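You operate a simulated robot arm through the tools that you are given. There is no shell and no other tool.

You are at the controls of a simulated two-armed robot. One attempt, no reset.

## Task
Fill the clear cup to about its red line from the jug and work the pump twice.
Fine: put the jug back and the lid on the cup before pumping; spill nothing; keep the cover shut. Set down upright: white jug.

The check looks at the end state, three seconds after you hand in, the way a careful person would. Anything else that was tipped, shoved, dropped, spilled or broken makes it a failure. Lids that push on must go on centred and level and be pressed home; caps that screw on are set level and turned clockwise until they are tight.

## Robot
Two 7-joint arms with three-finger grippers on one trunk that stands fixed in place. Base frame: the origin is at the foot of the trunk, x ahead of it, y to its left, z up; the work surface is at about z = 800. Lengths are in mm, angles in degrees, forces in N, time in s.
The left shoulder is at [30, 124, 1158], the right one opposite. With the tool pointing down near the work surface each hand reaches from about 100 to 760 mm from the base axis, measured 20 degrees to its own side. Payload 2.2 kg a hand.
Tool frame (each hand has its own): the origin (TCP) lies between the finger pads and is the grasp point; the fingertips stand 28 mm ahead of it; z points along the fingers, y is the line along which they close. The gripper opens to 102 mm; its body begins 71 mm behind the TCP.
Orientation is told as [roll, pitch, yaw] about the base's x, y, z axes, in that order, counted from this pose: with the fingers straight down and closing along the base's y, the tool's x points along the base's -x, its y along +y and its z along -z.

## Interface
- The arms move only by the tool jog_arm. It takes "left_rows", "right_rows" or both (then of equal length, played together; a hand with none holds still); each is a list of rows, each a list of 7 numbers: the shift along the tool's x, y, z in mm, then the turn, a rotation vector about the tool's x, y, z in degrees, then the gripper command, from -1 (shut) to 1 (fully open), values between in proportion. In form: [[x, y, z, ax, ay, az, grip], ...]. A call has 1 to 20 rows; each row is the pose to reach, as a shift and turn from the pose commanded when the call began, along the tool's axes at that moment. A row lasts 0.2 s, in which the tool goes at most 50 mm and 8.6 degrees; a call with a longer step from one row to the next is refused whole, and so is a gripper value outside its range. A pose out of reach is approached as far as the arm can. The call stops where the force on the tool passes 40 N (or 10 N more than at its start, if that is more) or the arm is blocked; 0.2 s more then pass. The fingers move at their own pace (about 143.6 mm/s each) and stop on an object; they squeeze with about 22 N. The grip force told is the motor's: it shows also when the fingers shut on nothing. Time passes only in rows, and 0.2 s behind the last, so rows that repeat a pose let the fingers close. It gives the time, the measured TCP pose, the force on the tool (base axes), the opening and the grip force at its end, in the units of the frame above (readings bear some noise), with the torque about the TCP (base axes, N m) and any sound that the robot's microphone picked up.
- Cameras (640 x 400 px; columns grow to the right, rows downward): "scene" is now at [27.2, 36.4, 1862.3]; the picture's right is [0.54, -0.84, 0.00], its down [-0.73, -0.46, -0.51] and it looks along [0.43, 0.27, -0.86] (base axes); focal length 334 px, centre (320, 200). "left" rides on the left gripper at [72, 38, -86] in its tool frame; the picture's right is [-0.46, 0.89, 0.00], its down [-0.60, -0.32, -0.73] and it looks along [-0.65, -0.34, 0.68] (tool axes); focal length 256 px, centre (320, 200). "right" rides on the right gripper at [69, 44, -86] in its tool frame; the picture's right is [-0.53, 0.85, 0.00], its down [-0.58, -0.36, -0.73] and it looks along [-0.62, -0.39, 0.68] (tool axes); focal length 256 px, centre (320, 200). There is no depth. A picture from a camera that has moved, and an enlarged one, comes with that camera's place and axes in the base frame and with its lens.
- snapshot(camera): a new picture of that camera. It takes no simulated time.
- move_column(by): moves the trunk up (or, below 0, down) by that many mm; the arms and the scene camera ride with it, the base frame stays. It gives what a move gives, with no picture.
- head_to(pan, tilt): turns the head with the scene camera to pan (to the left, within 143 degrees either way) and tilt (down, from -29 to 69), counted from straight ahead of the robot. It gives what a move gives.
- zoom(camera, box): a new picture of the part [left, top, right, bottom] of that camera's present view, enlarged. It takes no simulated time.
- job_done(): hands the job in; it is judged then, once.

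Nothing tells you positions but the pictures and the camera data. Unless the task says otherwise, let go and move clear before handing in.

The tools are called after "Emit:" as a command line: name --argument value ..., lists and objects as JSON in quotes. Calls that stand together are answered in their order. jog_arm: Moves the arms, as the interface text tells. Its arguments: {"type":"object","properties":{"left_rows":{"type":"array"},"right_rows":{"type":"array"}},"required":[]} The other tools are called the same way: move_column (by) moves the trunk up or down; head_to (pan, tilt) turns the head that bears the scene camera; snapshot (camera) takes a picture; zoom (camera, box) takes an enlarged picture of a part of a camera's view; job_done () hands the job in.

At the start:

```text
t: 0.0
left_tool_pos: [468.5, 498.0, 1217.6]
left_tool_rot: [-0.1, 0.0, 0.0]
left_force: [-0.2, 0.0, 0.8]
left_wrist_torque: [0.0, 0.01, 0.0]
left_grip_width: 101.8
left_gripper_force: 0.1
right_tool_pos: [495.0, 10.3, 1221.2]
right_tool_rot: [0.0, 0.0, -0.1]
right_force: [-0.1, 1.2, 0.9]
right_wrist_torque: [-0.05, 0.0, -0.01]
right_grip_width: 101.8
right_gripper_force: 0.0
trunk travel left (down, up): [-400.0, 140.0]
head pan, tilt (commanded): [32.6, 59.6]
```

scene: 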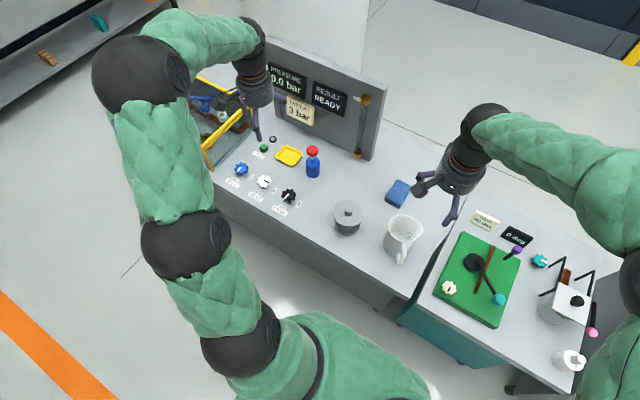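
right: 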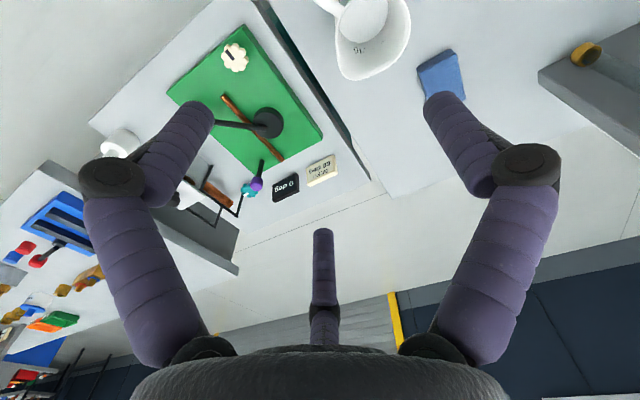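
left: 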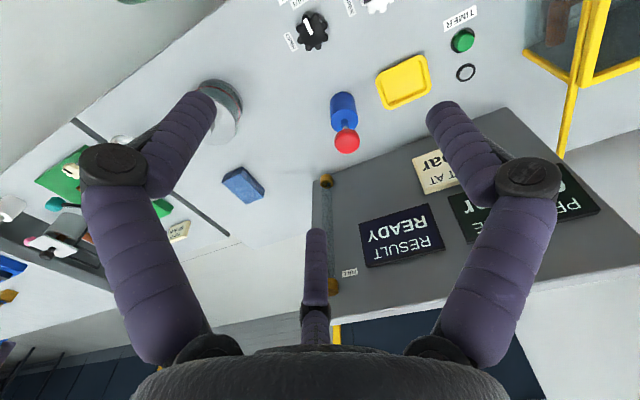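

I see a bench with a pressure panel, knobs, a blue pump-like thing with a red knob, a jug and a grey pot with a lid, plus a second table on the right. I'll look closer before moving.

Emit:
zoom --camera "scene" --box '[220, 130, 440, 270]'

Emit:
zoom --camera "scene" --box '[420, 200, 640, 380]'

Emit:
zoom --camera "scene" --box '[180, 30, 400, 170]'

Emit:
zoom --camera "right" --box '[80, 0, 500, 260]'

Emit:
zoom --camera "left" --box '[150, 0, 640, 290]'

```text
2.86 times, centred on (330, 200) of scene
camera zoom: at [27.2, 36.4, 1862.3], right [0.54, -0.84, 0.0], down [-0.73, -0.46, -0.51], along [0.43, 0.27, -0.86], focal length 956 px, centre (291, 200)
```

zoom: 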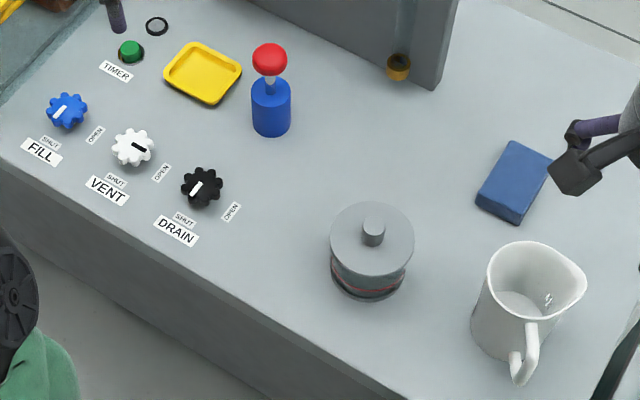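

```text
2.22 times, centred on (530, 290) of scene
camera zoom: at [27.2, 36.4, 1862.3], right [0.54, -0.84, 0.0], down [-0.73, -0.46, -0.51], along [0.43, 0.27, -0.86], focal length 743 px, centre (-147, 0)
```

zoom: 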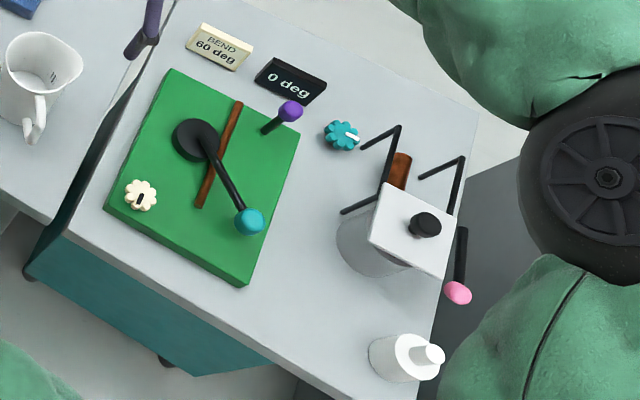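

```text
2.86 times, centred on (290, 100) of scene
camera zoom: at [27.2, 36.4, 1862.3], right [0.54, -0.84, 0.0], down [-0.73, -0.46, -0.51], along [0.43, 0.27, -0.86], focal length 956 px, centre (406, 486)
```

zoom: 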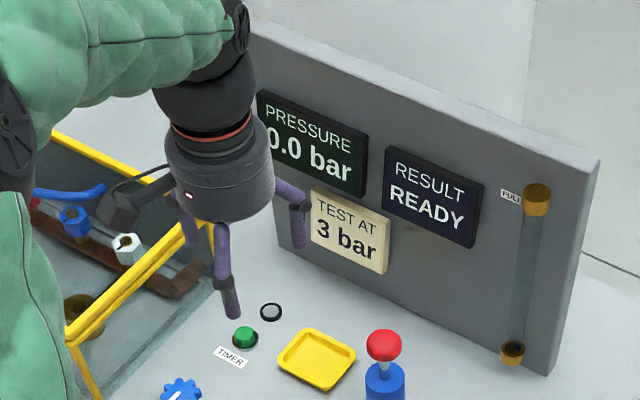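

```text
1.52 times, centred on (290, 130) of right
camera zoom: at [424.8, 54.8, 1307.7], right [0.53, 0.85, 0.0], down [0.58, -0.36, 0.73], along [0.62, -0.39, -0.68], focal length 390 px, centre (366, 307)
```

zoom: 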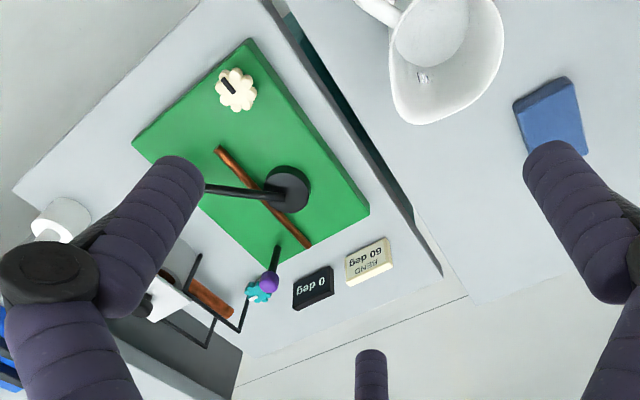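

```text
1.31 times, centred on (395, 145) of left
camera zoom: at [396.1, 534.6, 1304.0], right [0.46, 0.89, 0.0], down [0.6, -0.32, 0.73], along [0.65, -0.34, -0.68], focal length 334 px, centre (222, 272)
```

zoom: 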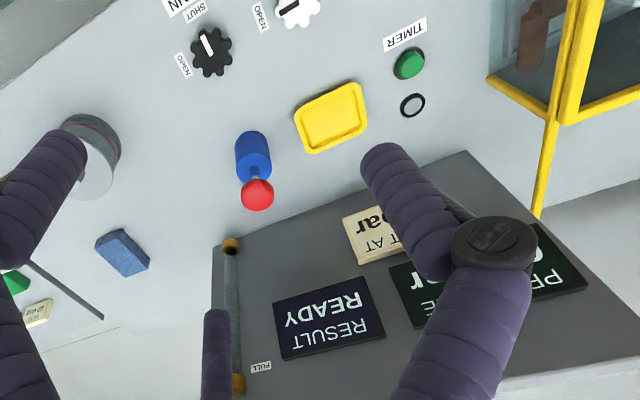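

The grey-lidded vessel seems to be the clear cup with a red line, and the white jug stands right of it. I'll zoom in further on each candidate and turn the head to survey the rest.

Emit:
zoom --camera "scene" --box '[320, 190, 376, 245]'

Emit:
zoom --camera "scene" --box '[370, 200, 440, 270]'

Emit:
zoom --camera "scene" --box '[270, 130, 350, 210]'

Emit:
zoom --camera "scene" --box '[520, 240, 620, 380]'

Emit:
head_to --pan -30 --tilt 55

Emit:
snapshot --camera "scene"

```text
7.27 times, centred on (348, 218) of scene
camera zoom: at [27.2, 36.4, 1862.3], right [0.54, -0.84, 0.0], down [-0.73, -0.46, -0.51], along [0.43, 0.27, -0.86], focal length 2432 px, centre (116, 73)
```

zoom: 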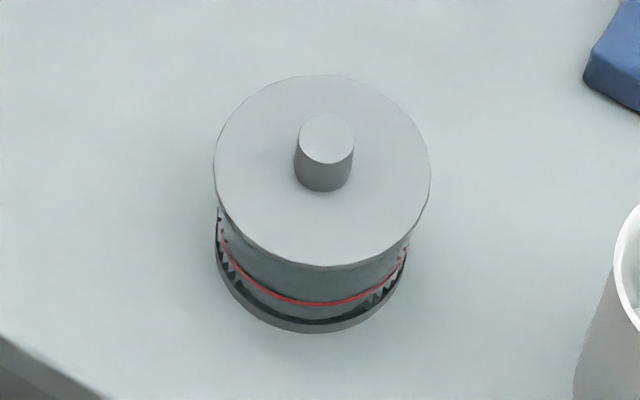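

```text
5.71 times, centred on (405, 235) of scene
camera zoom: at [27.2, 36.4, 1862.3], right [0.54, -0.84, 0.0], down [-0.73, -0.46, -0.51], along [0.43, 0.27, -0.86], focal length 1911 px, centre (-166, 0)
```

zoom: 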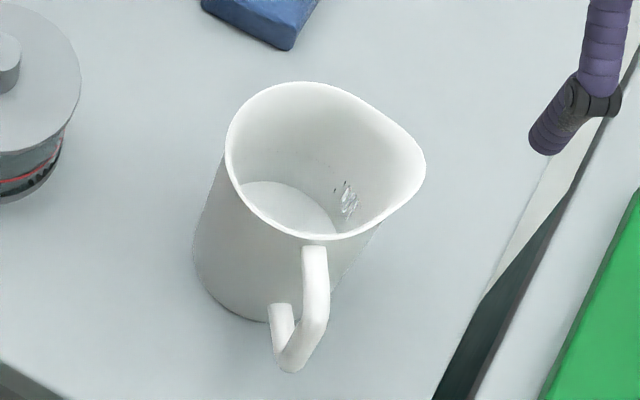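

```text
5.00 times, centred on (310, 170) of scene
camera zoom: at [27.2, 36.4, 1862.3], right [0.54, -0.84, 0.0], down [-0.73, -0.46, -0.51], along [0.43, 0.27, -0.86], focal length 1672 px, centre (370, 350)
```

zoom: 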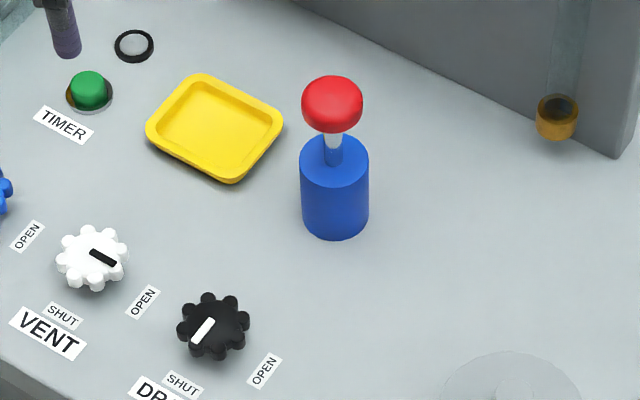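

```text
2.86 times, centred on (570, 310) of scene
camera zoom: at [27.2, 36.4, 1862.3], right [0.54, -0.84, 0.0], down [-0.73, -0.46, -0.51], along [0.43, 0.27, -0.86], focal length 956 px, centre (-394, -114)
```

zoom: 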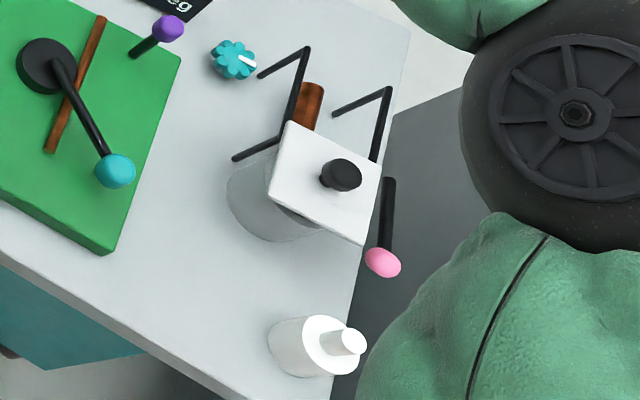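

```text
t: 1.3
left_tool_pos: [469.3, 497.5, 1216.3]
left_tool_rot: [0.1, 0.1, 0.1]
left_force: [0.5, 0.1, -0.4]
left_wrist_torque: [0.0, -0.02, 0.02]
left_grip_width: 102.0
left_gripper_force: 0.1
right_tool_pos: [493.4, 11.0, 1220.9]
right_tool_rot: [0.0, 0.0, -0.1]
right_force: [0.8, -0.3, 0.0]
right_wrist_torque: [-0.04, 0.01, -0.03]
right_grip_width: 102.0
right_gripper_force: 0.1
trunk travel left (down, up): [-400.0, 140.0]
head pan, tilt (commanded): [-30.0, 55.0]
```

```text
taken
camera scene: at [33.1, -35.8, 1867.8], right [-0.5, -0.87, 0.0], down [-0.71, 0.41, -0.57], along [0.5, -0.29, -0.82], focal length 334 px, centre (320, 200)
```

scene: 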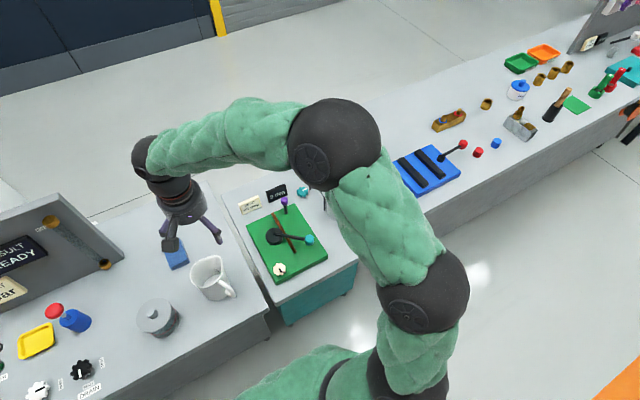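

Emit:
head_to --pan 70 --tilt 45

Emit:
snapshot --camera "scene"

Emit:
head_to --pan 5 --tilt 60

Emit:
snapshot --camera "scene"

```text
t: 3.1
left_tool_pos: [469.5, 497.8, 1217.2]
left_tool_rot: [0.0, 0.0, 0.0]
left_force: [0.6, 0.2, -0.5]
left_wrist_torque: [-0.03, 0.01, -0.01]
left_grip_width: 102.1
left_gripper_force: 0.0
right_tool_pos: [494.0, 10.4, 1221.7]
right_tool_rot: [0.1, 0.0, 0.0]
right_force: [0.5, -0.1, -0.5]
right_wrist_torque: [-0.03, 0.01, 0.02]
right_grip_width: 101.7
right_gripper_force: 0.1
trunk travel left (down, up): [-400.0, 140.0]
head pan, tilt (commanded): [70.0, 45.0]
```

```text
taken
camera scene: at [-1.5, 76.6, 1881.2], right [0.94, -0.34, 0.0], down [-0.24, -0.66, -0.71], along [0.24, 0.66, -0.71], focal length 334 px, centre (320, 200)
```

scene: 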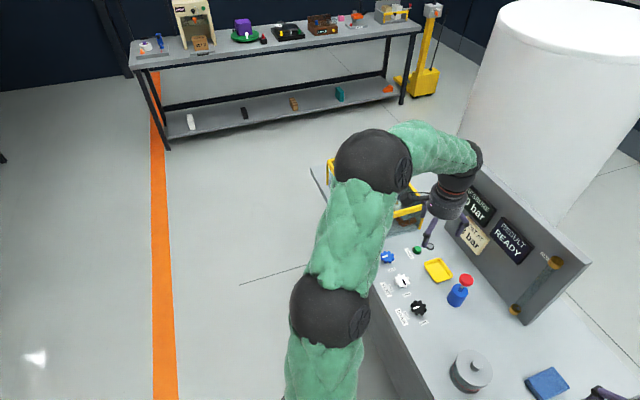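

```text
t: 4.5
left_tool_pos: [468.6, 496.9, 1217.4]
left_tool_rot: [0.0, 0.0, 0.0]
left_force: [-0.7, -0.5, 0.0]
left_wrist_torque: [0.0, 0.0, -0.01]
left_grip_width: 102.1
left_gripper_force: 0.0
right_tool_pos: [494.4, 9.9, 1220.6]
right_tool_rot: [0.0, 0.0, 0.0]
right_force: [0.1, 0.3, 0.3]
right_wrist_torque: [0.0, -0.01, 0.01]
right_grip_width: 101.9
right_gripper_force: 0.1
trunk travel left (down, up): [-400.0, 140.0]
head pan, tilt (commanded): [5.0, 60.0]
```

```text
taken
camera scene: at [37.1, 6.1, 1861.8], right [0.09, -1.0, 0.0], down [-0.86, -0.08, -0.5], along [0.5, 0.04, -0.87], focal length 334 px, centre (320, 200)
```

scene: 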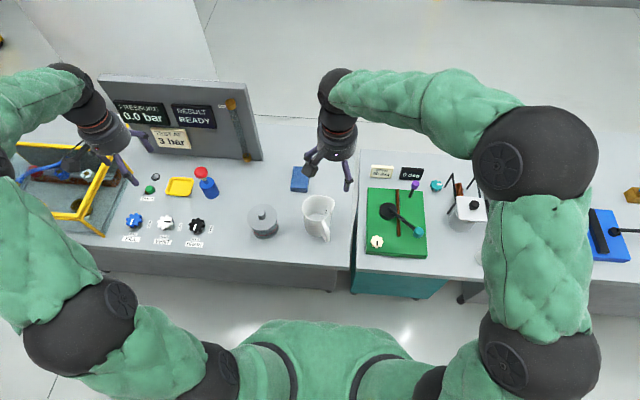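

The bench with the pressure panel holds the cup (grey lid on), jug, blue pump with red knob, and the yellow-framed cover at the left. I'll zoom in from this straight view to locate them.

Emit:
zoom --camera "scene" --box '[230, 170, 350, 250]'

Emit:
zoom --camera "scene" --box '[130, 140, 250, 240]'

Emit:
zoom --camera "scene" --box '[0, 60, 280, 240]'

```text
5.00 times, centred on (290, 210) of scene
camera zoom: at [37.1, 6.1, 1861.8], right [0.09, -1.0, 0.0], down [-0.86, -0.08, -0.5], along [0.5, 0.04, -0.87], focal length 1672 px, centre (470, 150)
```

zoom: 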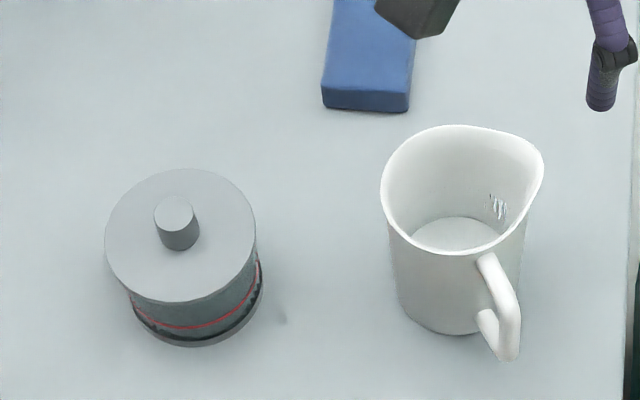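

```text
4.00 times, centred on (190, 190) of scene
camera zoom: at [37.1, 6.1, 1861.8], right [0.09, -1.0, 0.0], down [-0.86, -0.08, -0.5], along [0.5, 0.04, -0.87], focal length 1338 px, centre (840, 240)
```

zoom: 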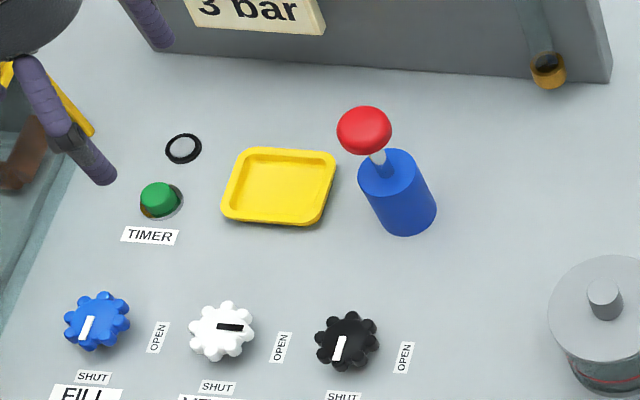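

```text
2.22 times, centred on (140, 150) of scene
camera zoom: at [37.1, 6.1, 1861.8], right [0.09, -1.0, 0.0], down [-0.86, -0.08, -0.5], along [0.5, 0.04, -0.87], focal length 743 px, centre (720, 311)
```

zoom: 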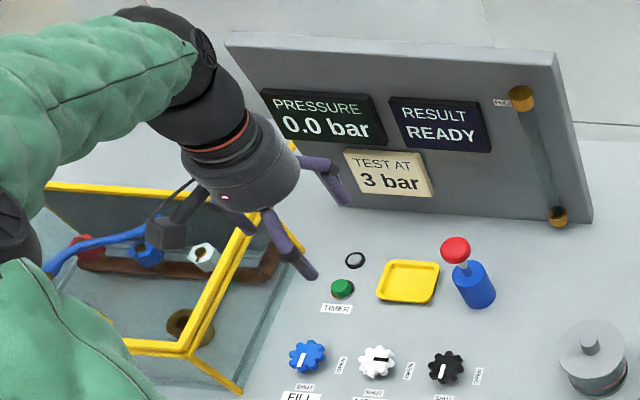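

I estimate the cup at about (519, 239) with its lid top at z≈881 and a knob to ≈912, and the jug at about (539, 60), rim z≈937. Before planning grasps I'll see how the fingers close in free air.

Emit:
jog_arm --left_rows '[[0, 0, 0, 0, 0, 0, -1], [0, 0, 0, 0, 0, 0, -1], [0, 0, 0, 0, 0, 0, -1], [0, 0, 0, 0, 0, 0, -1]]'

Emit:
snapshot --camera "left"

Emit:
jog_arm --left_rows '[[0, 0, 0, 0, 0, 0, 0], [0, 0, 0, 0, 0, 0, 0], [0, 0, 0, 0, 0, 0, 0], [0, 0, 0, 0, 0, 0, 0]]'

Emit:
snapshot --camera "left"

```text
t: 5.5
left_tool_pos: [469.9, 497.3, 1218.0]
left_tool_rot: [0.0, 0.0, 0.1]
left_force: [-0.1, -1.0, 0.4]
left_wrist_torque: [-0.01, 0.0, 0.02]
left_grip_width: 2.3
left_gripper_force: 22.7
right_tool_pos: [494.4, 10.2, 1221.2]
right_tool_rot: [0.0, 0.0, 0.0]
right_force: [0.7, -0.5, -0.7]
right_wrist_torque: [-0.01, -0.01, -0.01]
right_grip_width: 101.9
right_gripper_force: 0.2
trunk travel left (down, up): [-400.0, 140.0]
head pan, tilt (commanded): [5.0, 60.0]
```

```text
taken
camera left: at [396.1, 534.6, 1304.0], right [0.46, 0.89, 0.0], down [0.6, -0.32, 0.73], along [0.65, -0.34, -0.68], focal length 256 px, centre (320, 200)
```

left: 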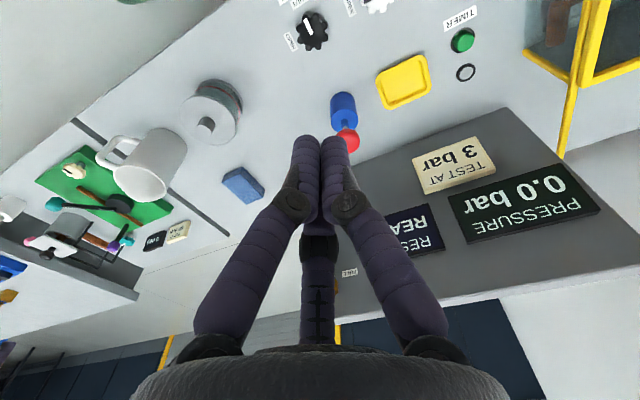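

```text
t: 6.5
left_tool_pos: [469.2, 498.4, 1217.8]
left_tool_rot: [0.1, 0.0, 0.1]
left_force: [-0.4, -0.4, -1.1]
left_wrist_torque: [0.0, 0.02, 0.01]
left_grip_width: 51.1
left_gripper_force: 0.0
right_tool_pos: [493.3, 11.6, 1220.6]
right_tool_rot: [0.0, 0.0, 0.0]
right_force: [0.1, -0.6, -0.3]
right_wrist_torque: [-0.02, 0.0, 0.03]
right_grip_width: 101.9
right_gripper_force: 0.1
trunk travel left (down, up): [-400.0, 140.0]
head pan, tilt (commanded): [5.0, 60.0]
```

```text
taken
camera left: at [396.1, 534.6, 1304.0], right [0.47, 0.89, 0.0], down [0.6, -0.32, 0.73], along [0.65, -0.34, -0.68], focal length 256 px, centre (320, 200)
```

left: 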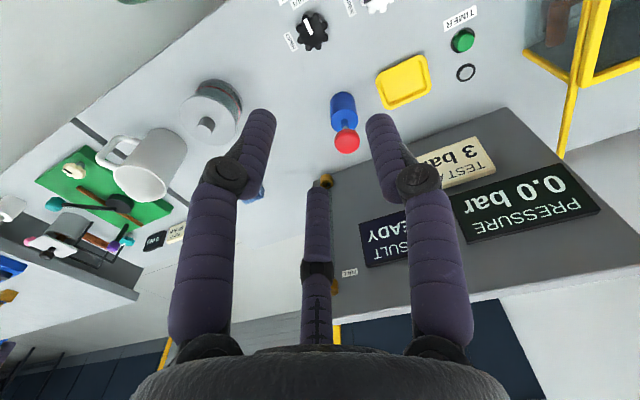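

The gripper is a three-jaw chuck closing radially. I'll zoom tightly on the jug, cup and pump to refine geometry.

Emit:
zoom --camera "scene" --box '[295, 185, 345, 245]'

Emit:
zoom --camera "scene" --box '[240, 195, 290, 245]'

Emit:
zoom --camera "scene" --box '[185, 160, 230, 205]'

Emit:
zoom --camera "left" --box '[60, 60, 300, 260]'

```text
6.67 times, centred on (320, 215) of scene
camera zoom: at [37.0, 6.0, 1861.7], right [0.09, -1.0, 0.0], down [-0.86, -0.08, -0.5], along [0.5, 0.04, -0.87], focal length 2230 px, centre (320, 100)
```

zoom: 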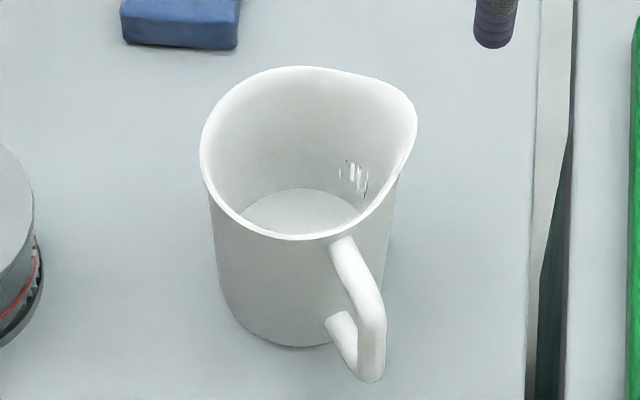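

```text
8.00 times, centred on (265, 220) of scene
camera zoom: at [37.0, 6.0, 1861.7], right [0.09, -1.0, 0.0], down [-0.86, -0.08, -0.5], along [0.5, 0.04, -0.87], focal length 2676 px, centre (760, 40)
```

zoom: 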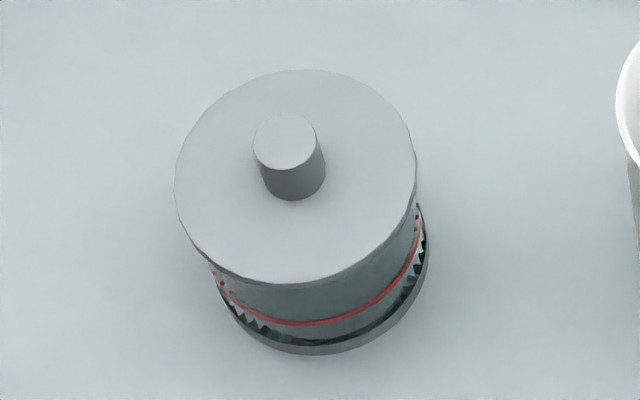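

```text
8.89 times, centred on (208, 182) of scene
camera zoom: at [37.0, 6.0, 1861.7], right [0.09, -1.0, 0.0], down [-0.86, -0.08, -0.5], along [0.5, 0.04, -0.87], focal length 2973 px, centre (1320, 356)
```

zoom: 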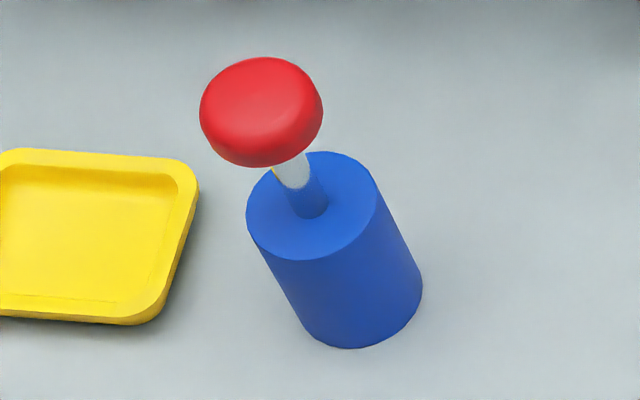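

```text
2.00 times, centred on (180, 160) of left
camera zoom: at [396.1, 534.6, 1304.0], right [0.47, 0.89, 0.0], down [0.6, -0.32, 0.73], along [0.65, -0.34, -0.68], focal length 512 px, centre (600, 280)
```

zoom: 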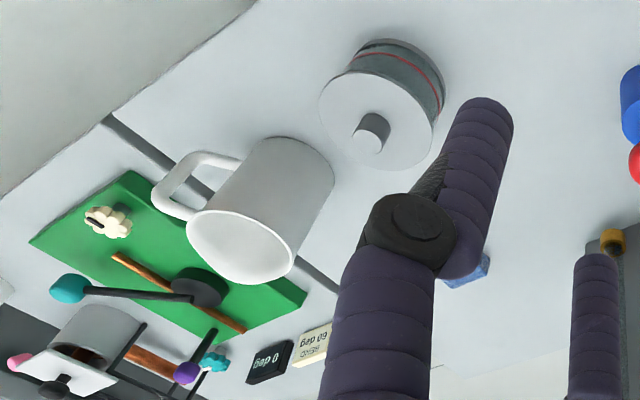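

The cup is near (520.5, 239), jug axis near (541, 60) with the spout pointing away (−67°) and handle toward the robot (208°), pump near (634, 460). I'll shift the right hand back a little to look into the jug.

Emit:
jog_arm --right_rows '[[40, 0, 0, 0, 0, 0, 1], [80, 0, 0, 0, 0, 0, 1], [110, 0, 0, 0, 0, 0, 1], [110, 0, 0, 0, 0, 0, 1]]'

Emit:
snapshot --camera "right"

Emit:
zoom --camera "right" --box '[280, 20, 440, 130]'

```text
t: 7.5
left_tool_pos: [469.4, 498.9, 1217.1]
left_tool_rot: [0.0, 0.0, 0.0]
left_force: [-0.2, -0.3, -0.8]
left_wrist_torque: [-0.01, -0.02, -0.01]
left_grip_width: 50.8
left_gripper_force: 0.0
right_tool_pos: [384.3, 10.2, 1219.9]
right_tool_rot: [0.0, 0.0, 0.0]
right_force: [0.0, 1.3, 0.2]
right_wrist_torque: [0.0, 0.02, -0.02]
right_grip_width: 102.0
right_gripper_force: 0.0
trunk travel left (down, up): [-400.0, 140.0]
head pan, tilt (commanded): [5.0, 60.0]
```

```text
taken
camera right: at [315.8, 53.7, 1305.9], right [0.53, 0.85, 0.0], down [0.58, -0.36, 0.73], along [0.62, -0.39, -0.68], focal length 256 px, centre (320, 200)
```

right: 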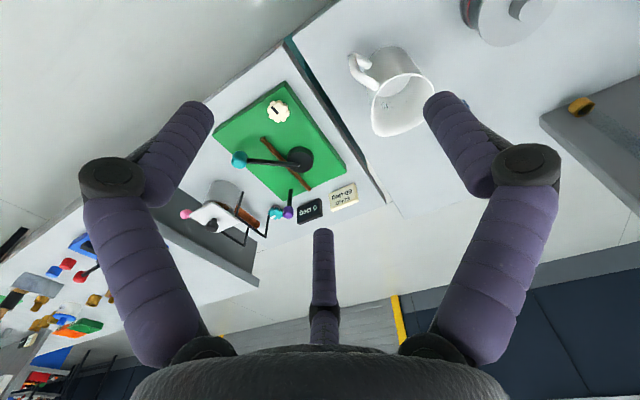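

```text
3.64 times, centred on (360, 75) of right
camera zoom: at [315.8, 53.7, 1305.9], right [0.53, 0.85, 0.0], down [0.58, -0.36, 0.73], along [0.62, -0.39, -0.68], focal length 931 px, centre (174, 654)
```

zoom: 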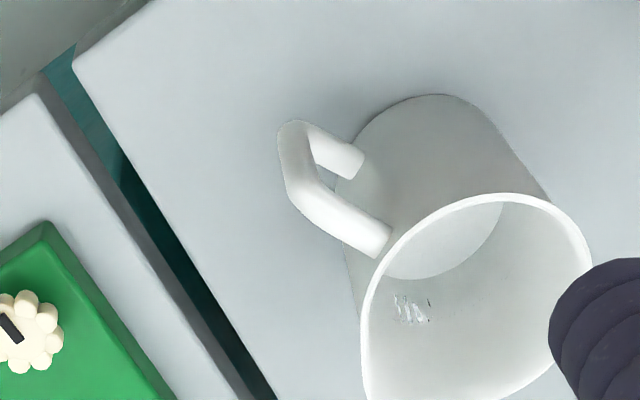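

Emit:
zoom --camera "scene" --box '[308, 195, 332, 220]'

Emit:
zoom --camera "right" --box '[365, 60, 435, 135]'

```text
16.00 times, centred on (320, 208) of scene
camera zoom: at [37.8, 6.1, 1861.7], right [0.09, -1.0, 0.0], down [-0.86, -0.08, -0.5], along [0.5, 0.04, -0.87], focal length 5351 px, centre (320, 80)
```

zoom: 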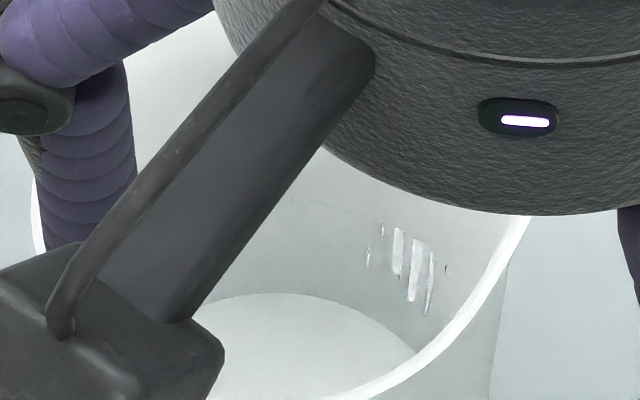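

```text
5.33 times, centred on (400, 98) of right
camera zoom: at [315.8, 53.7, 1305.9], right [0.53, 0.85, 0.0], down [0.58, -0.36, 0.73], along [0.62, -0.39, -0.68], focal length 1365 px, centre (-107, 747)
```

zoom: 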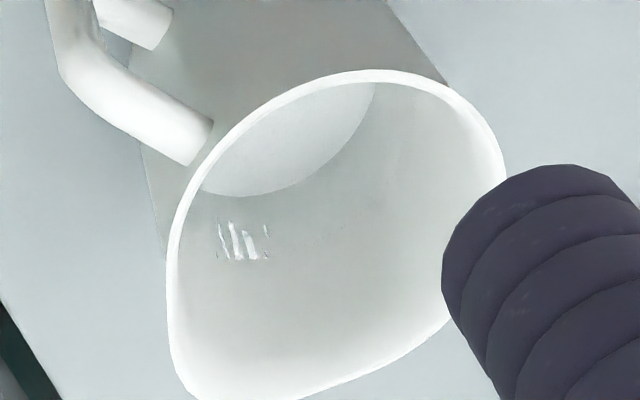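

I can't tell the water level for certain yet, but the inside floor/surface sits near z≈821. Next I bring the left hand above the cup lid's knob to take the lid off.

Emit:
jog_arm --left_rows '[[-5, -26, 15, 0, 0, 0, 0], [-10, -55, 35, 0, 0, 0, 0], [-16, -85, 60, 0, 0, 0, 0], [-22, -115, 85, 0, 0, 0, 0], [-28, -145, 110, 0, 0, 0, 0], [-34, -175, 135, 0, 0, 0, 0], [-40, -205, 160, 0, 0, 0, 0], [-46, -232, 185, 0, 0, 0, 0], [-51, -259, 207, 0, 0, 0, 0], [-51, -259, 207, 0, 0, 0, 0], [-51, -259, 207, 0, 0, 0, 0]]'

Emit:
snapshot --camera "left"

Emit:
snapshot --camera "right"

Emit:
snapshot --camera "scene"

```text
t: 9.8
left_tool_pos: [519.5, 239.0, 1008.1]
left_tool_rot: [0.0, 0.1, -0.1]
left_force: [-0.4, 0.5, 0.5]
left_wrist_torque: [-0.01, 0.02, -0.02]
left_grip_width: 51.0
left_gripper_force: 0.0
right_tool_pos: [384.3, 9.6, 1218.9]
right_tool_rot: [0.0, 0.0, 0.0]
right_force: [-0.1, -0.2, 0.3]
right_wrist_torque: [0.0, 0.01, 0.03]
right_grip_width: 101.7
right_gripper_force: 0.1
trunk travel left (down, up): [-400.0, 140.0]
head pan, tilt (commanded): [5.0, 60.0]
```

```text
taken
camera left: at [446.9, 276.1, 1094.5], right [0.46, 0.89, 0.0], down [0.6, -0.32, 0.73], along [0.65, -0.34, -0.68], focal length 256 px, centre (320, 200)
```

left: 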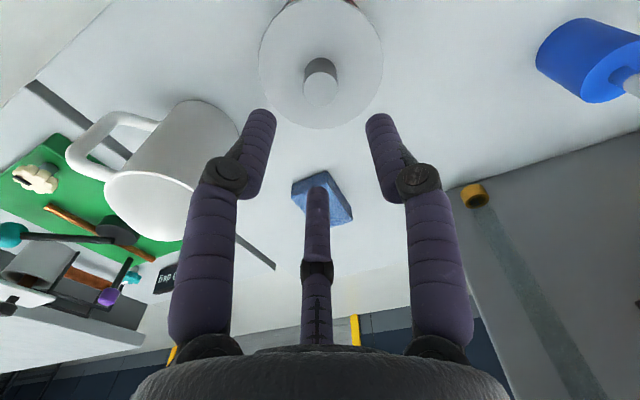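

```text
taken
camera right: at [315.9, 53.2, 1306.1], right [0.53, 0.85, 0.0], down [0.58, -0.36, 0.73], along [0.62, -0.39, -0.68], focal length 256 px, centre (320, 200)
```

right: 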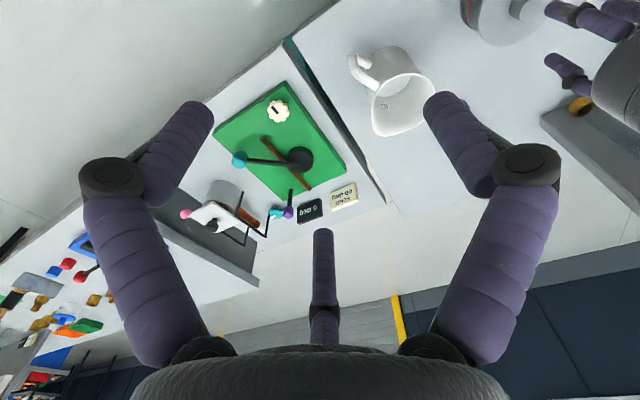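

```text
taken
camera scene: at [37.5, 5.5, 1861.7], right [0.09, -1.0, 0.0], down [-0.86, -0.08, -0.5], along [0.5, 0.04, -0.87], focal length 334 px, centre (320, 200)
```

scene: 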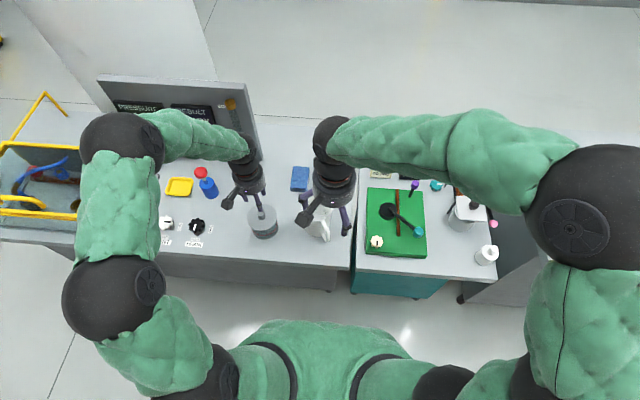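

Emit:
zoom --camera "scene" --box '[0, 70, 200, 250]'

Emit:
head_to --pan 45 --tilt 50

Emit:
snapshot --camera "scene"

```text
2.22 times, centred on (100, 160) of scene
camera zoom: at [37.5, 5.5, 1861.7], right [0.09, -1.0, 0.0], down [-0.86, -0.08, -0.5], along [0.5, 0.04, -0.87], focal length 743 px, centre (809, 289)
```

zoom: 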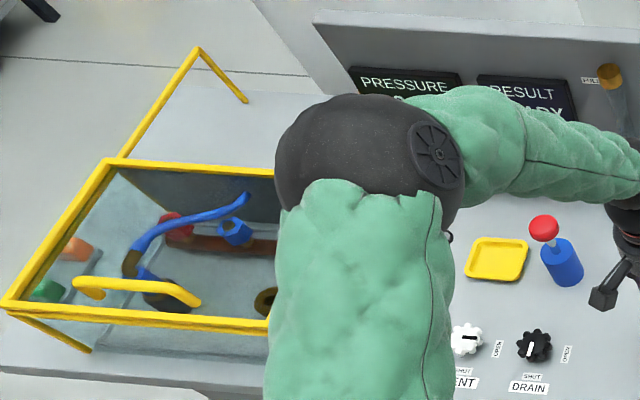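

```text
t: 10.9
left_tool_pos: [518.6, 239.3, 1006.9]
left_tool_rot: [0.1, 0.0, -0.1]
left_force: [0.4, 0.5, 0.2]
left_wrist_torque: [-0.03, 0.0, 0.0]
left_grip_width: 50.9
left_gripper_force: 0.0
right_tool_pos: [384.4, 9.2, 1219.9]
right_tool_rot: [0.0, 0.0, 0.0]
right_force: [0.4, -0.9, -0.1]
right_wrist_torque: [0.01, -0.02, 0.01]
right_grip_width: 102.1
right_gripper_force: 0.0
trunk travel left (down, up): [-400.0, 140.0]
head pan, tilt (commanded): [45.0, 50.0]
```

```text
taken
camera scene: at [25.2, 54.4, 1874.3], right [0.71, -0.71, 0.0], down [-0.54, -0.54, -0.64], along [0.45, 0.45, -0.77], focal length 334 px, centre (320, 200)
```

scene: 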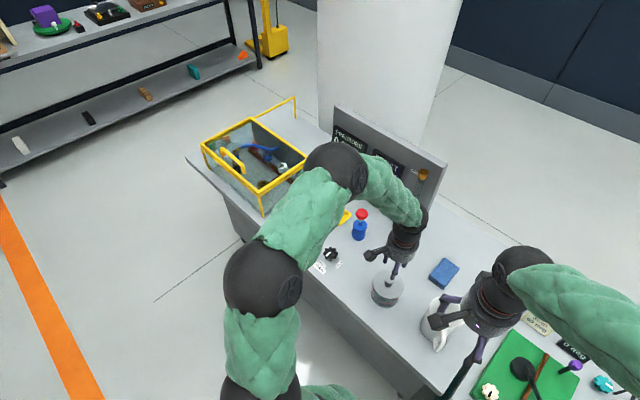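

Emit:
zoom --camera "scene" --box '[180, 80, 330, 230]'

```text
2.67 times, centred on (255, 155) of scene
camera zoom: at [25.2, 54.4, 1874.3], right [0.71, -0.71, 0.0], down [-0.54, -0.54, -0.64], along [0.45, 0.45, -0.77], focal length 892 px, centre (493, 320)
```

zoom: 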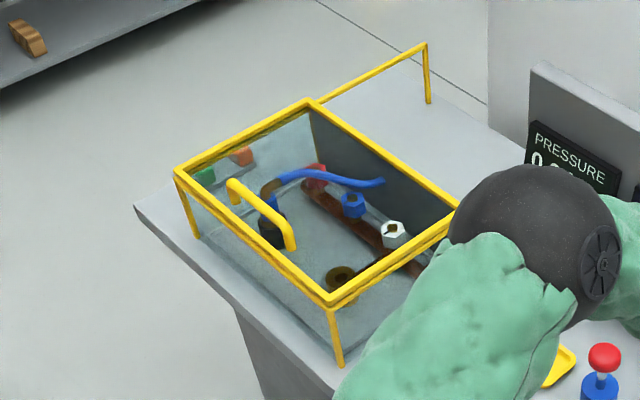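

The cover is closed and intact. I'll check the alignment of the left hand over the lid knob.

Emit:
zoom --camera "left" --box '[250, 0, 390, 130]'

Emit:
zoom --camera "scene" --box '[350, 230, 450, 320]'

```text
3.08 times, centred on (320, 65) of left
camera zoom: at [446.6, 276.4, 1094.6], right [0.46, 0.89, 0.0], down [0.6, -0.32, 0.73], along [0.65, -0.34, -0.68], focal length 788 px, centre (320, 615)
```

zoom: 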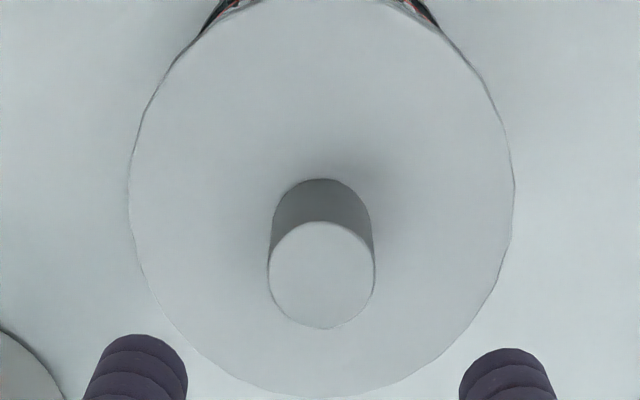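

```text
4.44 times, centred on (400, 275) of scene
camera zoom: at [25.2, 54.4, 1874.3], right [0.71, -0.71, 0.0], down [-0.54, -0.54, -0.64], along [0.45, 0.45, -0.77], focal length 1486 px, centre (-36, -133)
```

zoom: 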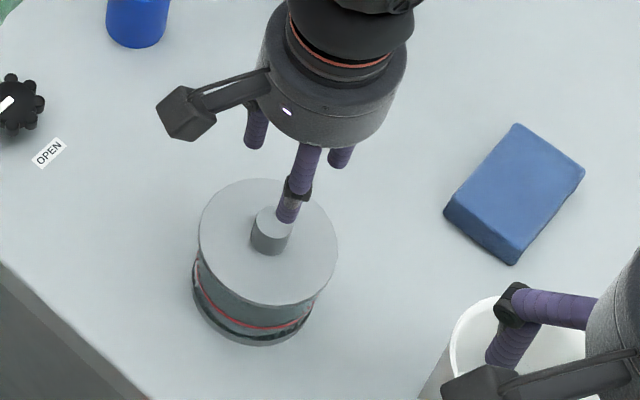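

Knob centre reads about (519.5, 239.4), matching the TCP. I'll descend so the fingertips end just above the lid disc, then close on the knob.

Emit:
jog_arm --left_rows '[[0, 0, 25, 0, 0, 0, 0], [0, 0, 50, 0, 0, 0, 0], [0, 0, 70, 0, 0, 0, 0], [0, 0, 85, 0, 0, 0, 0], [0, 0, 92, 0, 0, 0, 0], [0, 0, 92, 0, 0, 0, 0]]'

Emit:
zoom --camera "left" --box '[220, 40, 420, 240]'

Emit:
zoom --camera "scene" --box '[350, 230, 450, 320]'

```text
t: 12.3
left_tool_pos: [520.0, 237.9, 917.8]
left_tool_rot: [0.0, 0.0, -0.1]
left_force: [-0.7, 0.2, -0.4]
left_wrist_torque: [0.01, 0.0, 0.0]
left_grip_width: 50.9
left_gripper_force: 0.1
right_tool_pos: [384.7, 8.5, 1219.9]
right_tool_rot: [0.0, 0.0, 0.0]
right_force: [-1.5, 0.4, -0.4]
right_wrist_torque: [0.0, 0.02, 0.01]
right_grip_width: 102.2
right_gripper_force: 0.0
trunk travel left (down, up): [-400.0, 140.0]
head pan, tilt (commanded): [45.0, 50.0]
```

```text
2.00 times, centred on (320, 140) of left
camera zoom: at [447.5, 275.1, 1005.3], right [0.46, 0.89, 0.0], down [0.6, -0.32, 0.73], along [0.65, -0.34, -0.68], focal length 512 px, centre (320, 320)
```

zoom: 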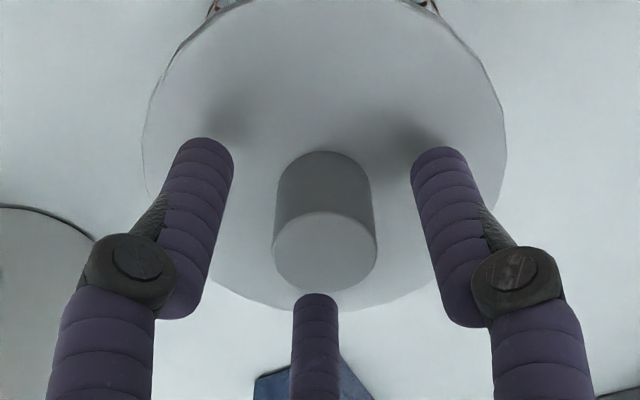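

```text
4.44 times, centred on (400, 275) of scene
camera zoom: at [25.0, 54.5, 1874.3], right [0.71, -0.71, 0.0], down [-0.54, -0.54, -0.64], along [0.45, 0.45, -0.77], focal length 1486 px, centre (-36, -133)
```

zoom: 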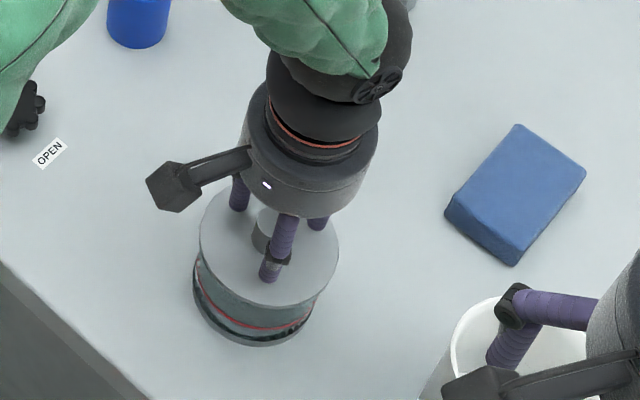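

Emit:
jog_arm --left_rows '[[0.8, 1.2, 3, 0, 0, 0, 0], [0.8, 1.2, 3, 0, 0, 0, -0.3], [0.8, 1.2, 3, 0, 0, 0, -0.45], [0.8, 1.2, 3, 0, 0, 0, -0.6], [0.8, 1.2, 3, 0, 0, 0, -0.8], [0.8, 1.2, 3, 0, 0, 0, -1], [0.8, 1.2, 3, 0, 0, 0, -1]]'

Emit:
zoom --camera "left" --box '[220, 40, 420, 240]'

```text
t: 13.9
left_tool_pos: [519.0, 238.7, 916.7]
left_tool_rot: [0.0, 0.1, 0.0]
left_force: [-0.2, -0.1, 0.2]
left_wrist_torque: [-0.02, -0.02, 0.0]
left_grip_width: 24.1
left_gripper_force: 22.7
right_tool_pos: [384.3, 9.8, 1220.2]
right_tool_rot: [0.1, 0.1, 0.0]
right_force: [1.5, 0.4, 0.3]
right_wrist_torque: [-0.03, -0.01, 0.01]
right_grip_width: 101.8
right_gripper_force: 0.0
trunk travel left (down, up): [-400.0, 140.0]
head pan, tilt (commanded): [45.0, 50.0]
```

```text
2.00 times, centred on (320, 140) of left
camera zoom: at [446.8, 276.1, 1002.7], right [0.46, 0.89, 0.0], down [0.6, -0.32, 0.73], along [0.65, -0.34, -0.68], focal length 512 px, centre (320, 320)
```

zoom: 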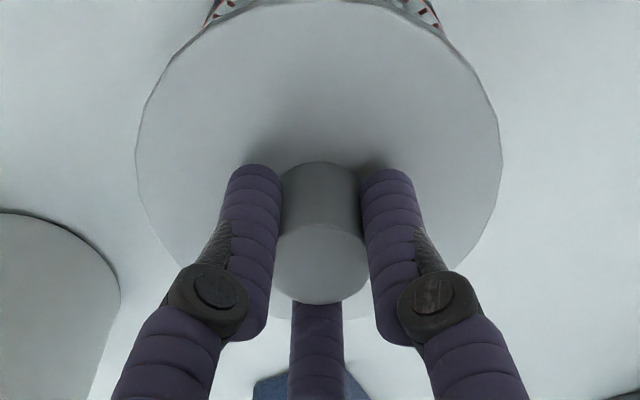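

The knob is gripped (24 mm). Now I lift slowly and watch whether the lid comes free without the cup.

Emit:
jog_arm --left_rows '[[0, 0, -2, 0, 0, 0, -1], [0, 0, -4, 0, 0, 0, -1], [0, 0, -7, 0, 0, 0, -1], [0, 0, -10, 0, 0, 0, -1], [0, 0, -10, 0, 0, 0, -1]]'

Emit:
zoom --camera "scene" --box '[350, 240, 430, 320]'

Emit:
snapshot --camera "left"

```text
t: 15.1
left_tool_pos: [519.0, 240.5, 925.1]
left_tool_rot: [-0.1, -0.1, 0.0]
left_force: [0.2, -0.6, -0.6]
left_wrist_torque: [0.0, 0.01, 0.01]
left_grip_width: 24.1
left_gripper_force: 21.7
right_tool_pos: [386.0, 9.6, 1220.9]
right_tool_rot: [0.0, -0.1, 0.0]
right_force: [-0.3, -0.1, 0.9]
right_wrist_torque: [0.0, -0.03, -0.02]
right_grip_width: 101.9
right_gripper_force: 0.1
trunk travel left (down, up): [-400.0, 140.0]
head pan, tilt (commanded): [45.0, 50.0]
```

```text
5.00 times, centred on (390, 280) of scene
camera zoom: at [25.2, 54.6, 1874.3], right [0.71, -0.71, 0.0], down [-0.54, -0.54, -0.64], along [0.45, 0.45, -0.77], focal length 1672 px, centre (-30, -200)
```

zoom: 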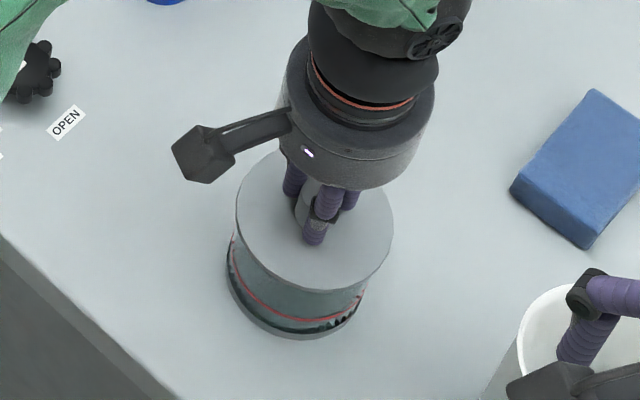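

```text
taken
camera left: at [446.2, 276.4, 1012.1], right [0.47, 0.89, 0.0], down [0.6, -0.32, 0.73], along [0.65, -0.34, -0.68], focal length 256 px, centre (320, 200)
```

left: 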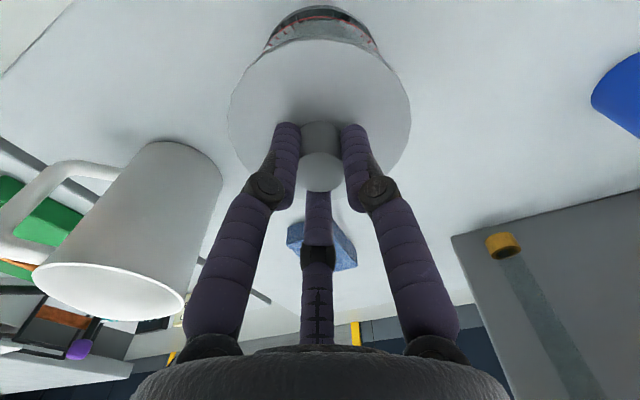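

Emit:
jog_arm --left_rows '[[0, 0, -10, 0, 0, 0, -1], [0, 0, -25, 0, 0, 0, -1], [0, 0, -45, 0, 0, 0, -1], [0, 0, -70, 0, 0, 0, -1], [0, 0, -95, 0, 0, 0, -1], [0, 0, -110, 0, 0, 0, -1], [0, 0, -110, 0, 0, 0, -1]]'

Emit:
zoom --camera "scene" --box '[350, 230, 430, 310]'

Emit:
snapshot --camera "left"

```text
t: 16.7
left_tool_pos: [518.8, 240.4, 1035.0]
left_tool_rot: [0.0, 0.2, -0.1]
left_force: [-0.3, -0.5, -0.5]
left_wrist_torque: [-0.06, 0.0, 0.03]
left_grip_width: 24.3
left_gripper_force: 22.3
right_tool_pos: [385.2, 9.8, 1219.2]
right_tool_rot: [0.0, -0.1, 0.0]
right_force: [-0.8, 0.2, 0.5]
right_wrist_torque: [0.03, 0.03, 0.0]
right_grip_width: 102.1
right_gripper_force: 0.0
trunk travel left (down, up): [-400.0, 140.0]
head pan, tilt (commanded): [45.0, 50.0]
```

```text
5.00 times, centred on (390, 270) of scene
camera zoom: at [25.4, 54.7, 1874.3], right [0.71, -0.71, 0.0], down [-0.54, -0.54, -0.64], along [0.45, 0.45, -0.77], focal length 1672 px, centre (-30, -150)
```

zoom: 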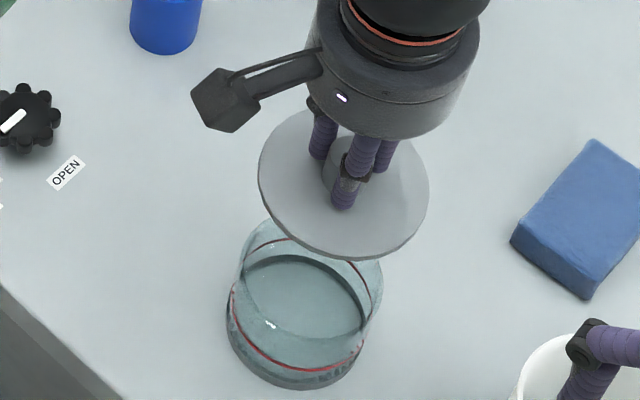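

```text
taken
camera left: at [446.7, 277.3, 1121.8], right [0.47, 0.89, 0.0], down [0.6, -0.32, 0.73], along [0.65, -0.34, -0.68], focal length 256 px, centre (320, 200)
```

left: 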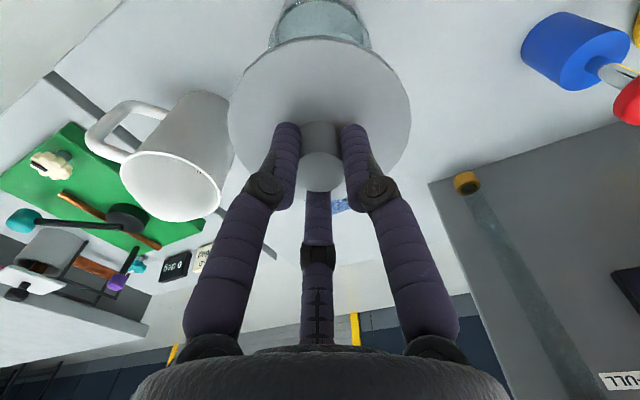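

The lid is off and the clear cup with its red ring stays put. I'll set the lid down on the free area around (640, 338), well clear of cup, pump and panel.

Emit:
jog_arm --left_rows '[[-25, 19, 0, 0, 0, 0, -1], [-50, 38, 0, 0, 0, 0, -1], [-75, 57, 0, 0, 0, 0, -1], [-100, 78, 0, 0, 0, 0, -1], [-121, 98, 0, 0, 0, 0, -1], [-121, 98, 30, 0, 0, 0, -1], [-121, 98, 65, 0, 0, 0, -1], [-121, 98, 100, 0, 0, 0, -1], [-121, 98, 130, 0, 0, 0, -1], [-121, 98, 150, 0, 0, 0, -1], [-121, 98, 150, 0, 0, 0, -1]]'

Emit:
snapshot --camera "scene"

Emit:
snapshot --camera "left"

```text
t: 19.1
left_tool_pos: [639.7, 338.6, 887.4]
left_tool_rot: [0.0, 0.0, 0.0]
left_force: [0.3, -0.2, -0.6]
left_wrist_torque: [0.02, 0.0, 0.04]
left_grip_width: 24.0
left_gripper_force: 21.4
right_tool_pos: [384.7, 9.2, 1219.5]
right_tool_rot: [-0.1, 0.0, 0.0]
right_force: [0.4, -0.4, 0.0]
right_wrist_torque: [0.0, -0.01, 0.01]
right_grip_width: 102.1
right_gripper_force: 0.0
trunk travel left (down, up): [-400.0, 140.0]
head pan, tilt (commanded): [45.0, 50.0]
```

```text
taken
camera scene: at [25.0, 54.6, 1874.3], right [0.71, -0.71, 0.0], down [-0.54, -0.54, -0.64], along [0.45, 0.45, -0.77], focal length 334 px, centre (320, 200)
```

scene: 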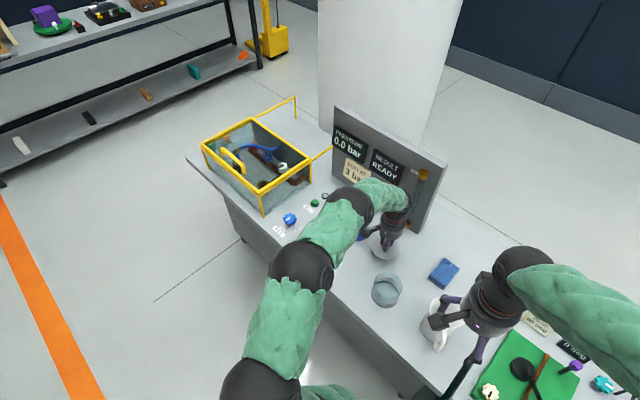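

```text
taken
camera left: at [566.4, 375.5, 973.5], right [0.46, 0.89, 0.0], down [0.6, -0.32, 0.73], along [0.65, -0.34, -0.68], focal length 256 px, centre (320, 200)
```

left: 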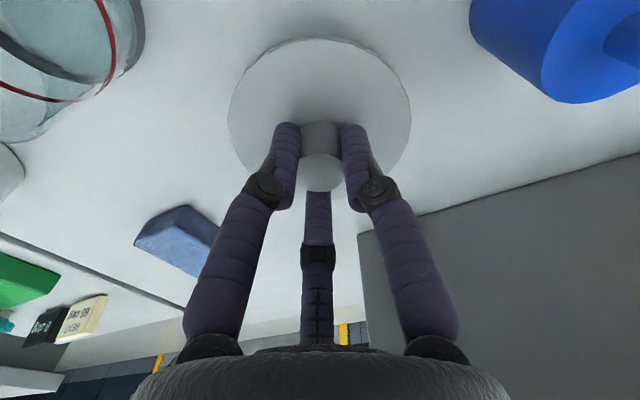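

Emit:
jog_arm --left_rows '[[0, 0, 5, 0, 0, 0, -1], [0, 0, 10, 0, 0, 0, -1], [0, 0, 15, 0, 0, 0, -1], [0, 0, 20, 0, 0, 0, -1], [0, 0, 24, 0, 0, 0, -1]]'

Emit:
zoom --camera "scene" --box '[340, 200, 440, 300]'

```text
t: 20.3
left_tool_pos: [640.5, 338.3, 860.9]
left_tool_rot: [0.0, 0.0, 0.0]
left_force: [0.1, -0.4, -0.1]
left_wrist_torque: [0.02, -0.04, 0.02]
left_grip_width: 23.9
left_gripper_force: 22.6
right_tool_pos: [384.9, 9.1, 1219.3]
right_tool_rot: [0.0, 0.1, 0.0]
right_force: [-0.4, -0.8, -0.5]
right_wrist_torque: [-0.02, -0.02, -0.04]
right_grip_width: 102.2
right_gripper_force: 0.1
trunk travel left (down, up): [-400.0, 140.0]
head pan, tilt (commanded): [45.0, 50.0]
```

```text
4.00 times, centred on (390, 250) of scene
camera zoom: at [25.4, 54.6, 1874.3], right [0.71, -0.71, 0.0], down [-0.54, -0.54, -0.64], along [0.45, 0.45, -0.77], focal length 1338 px, centre (40, 0)
```

zoom: 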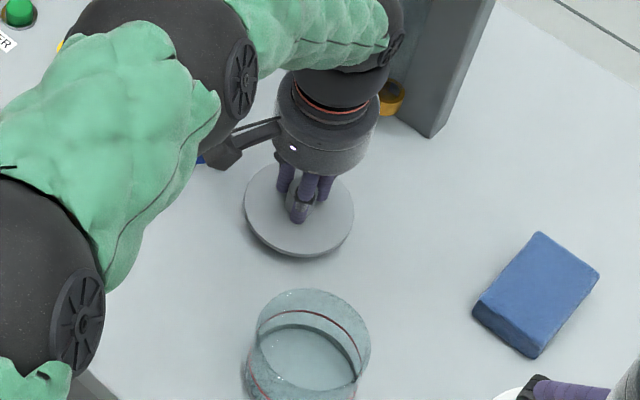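

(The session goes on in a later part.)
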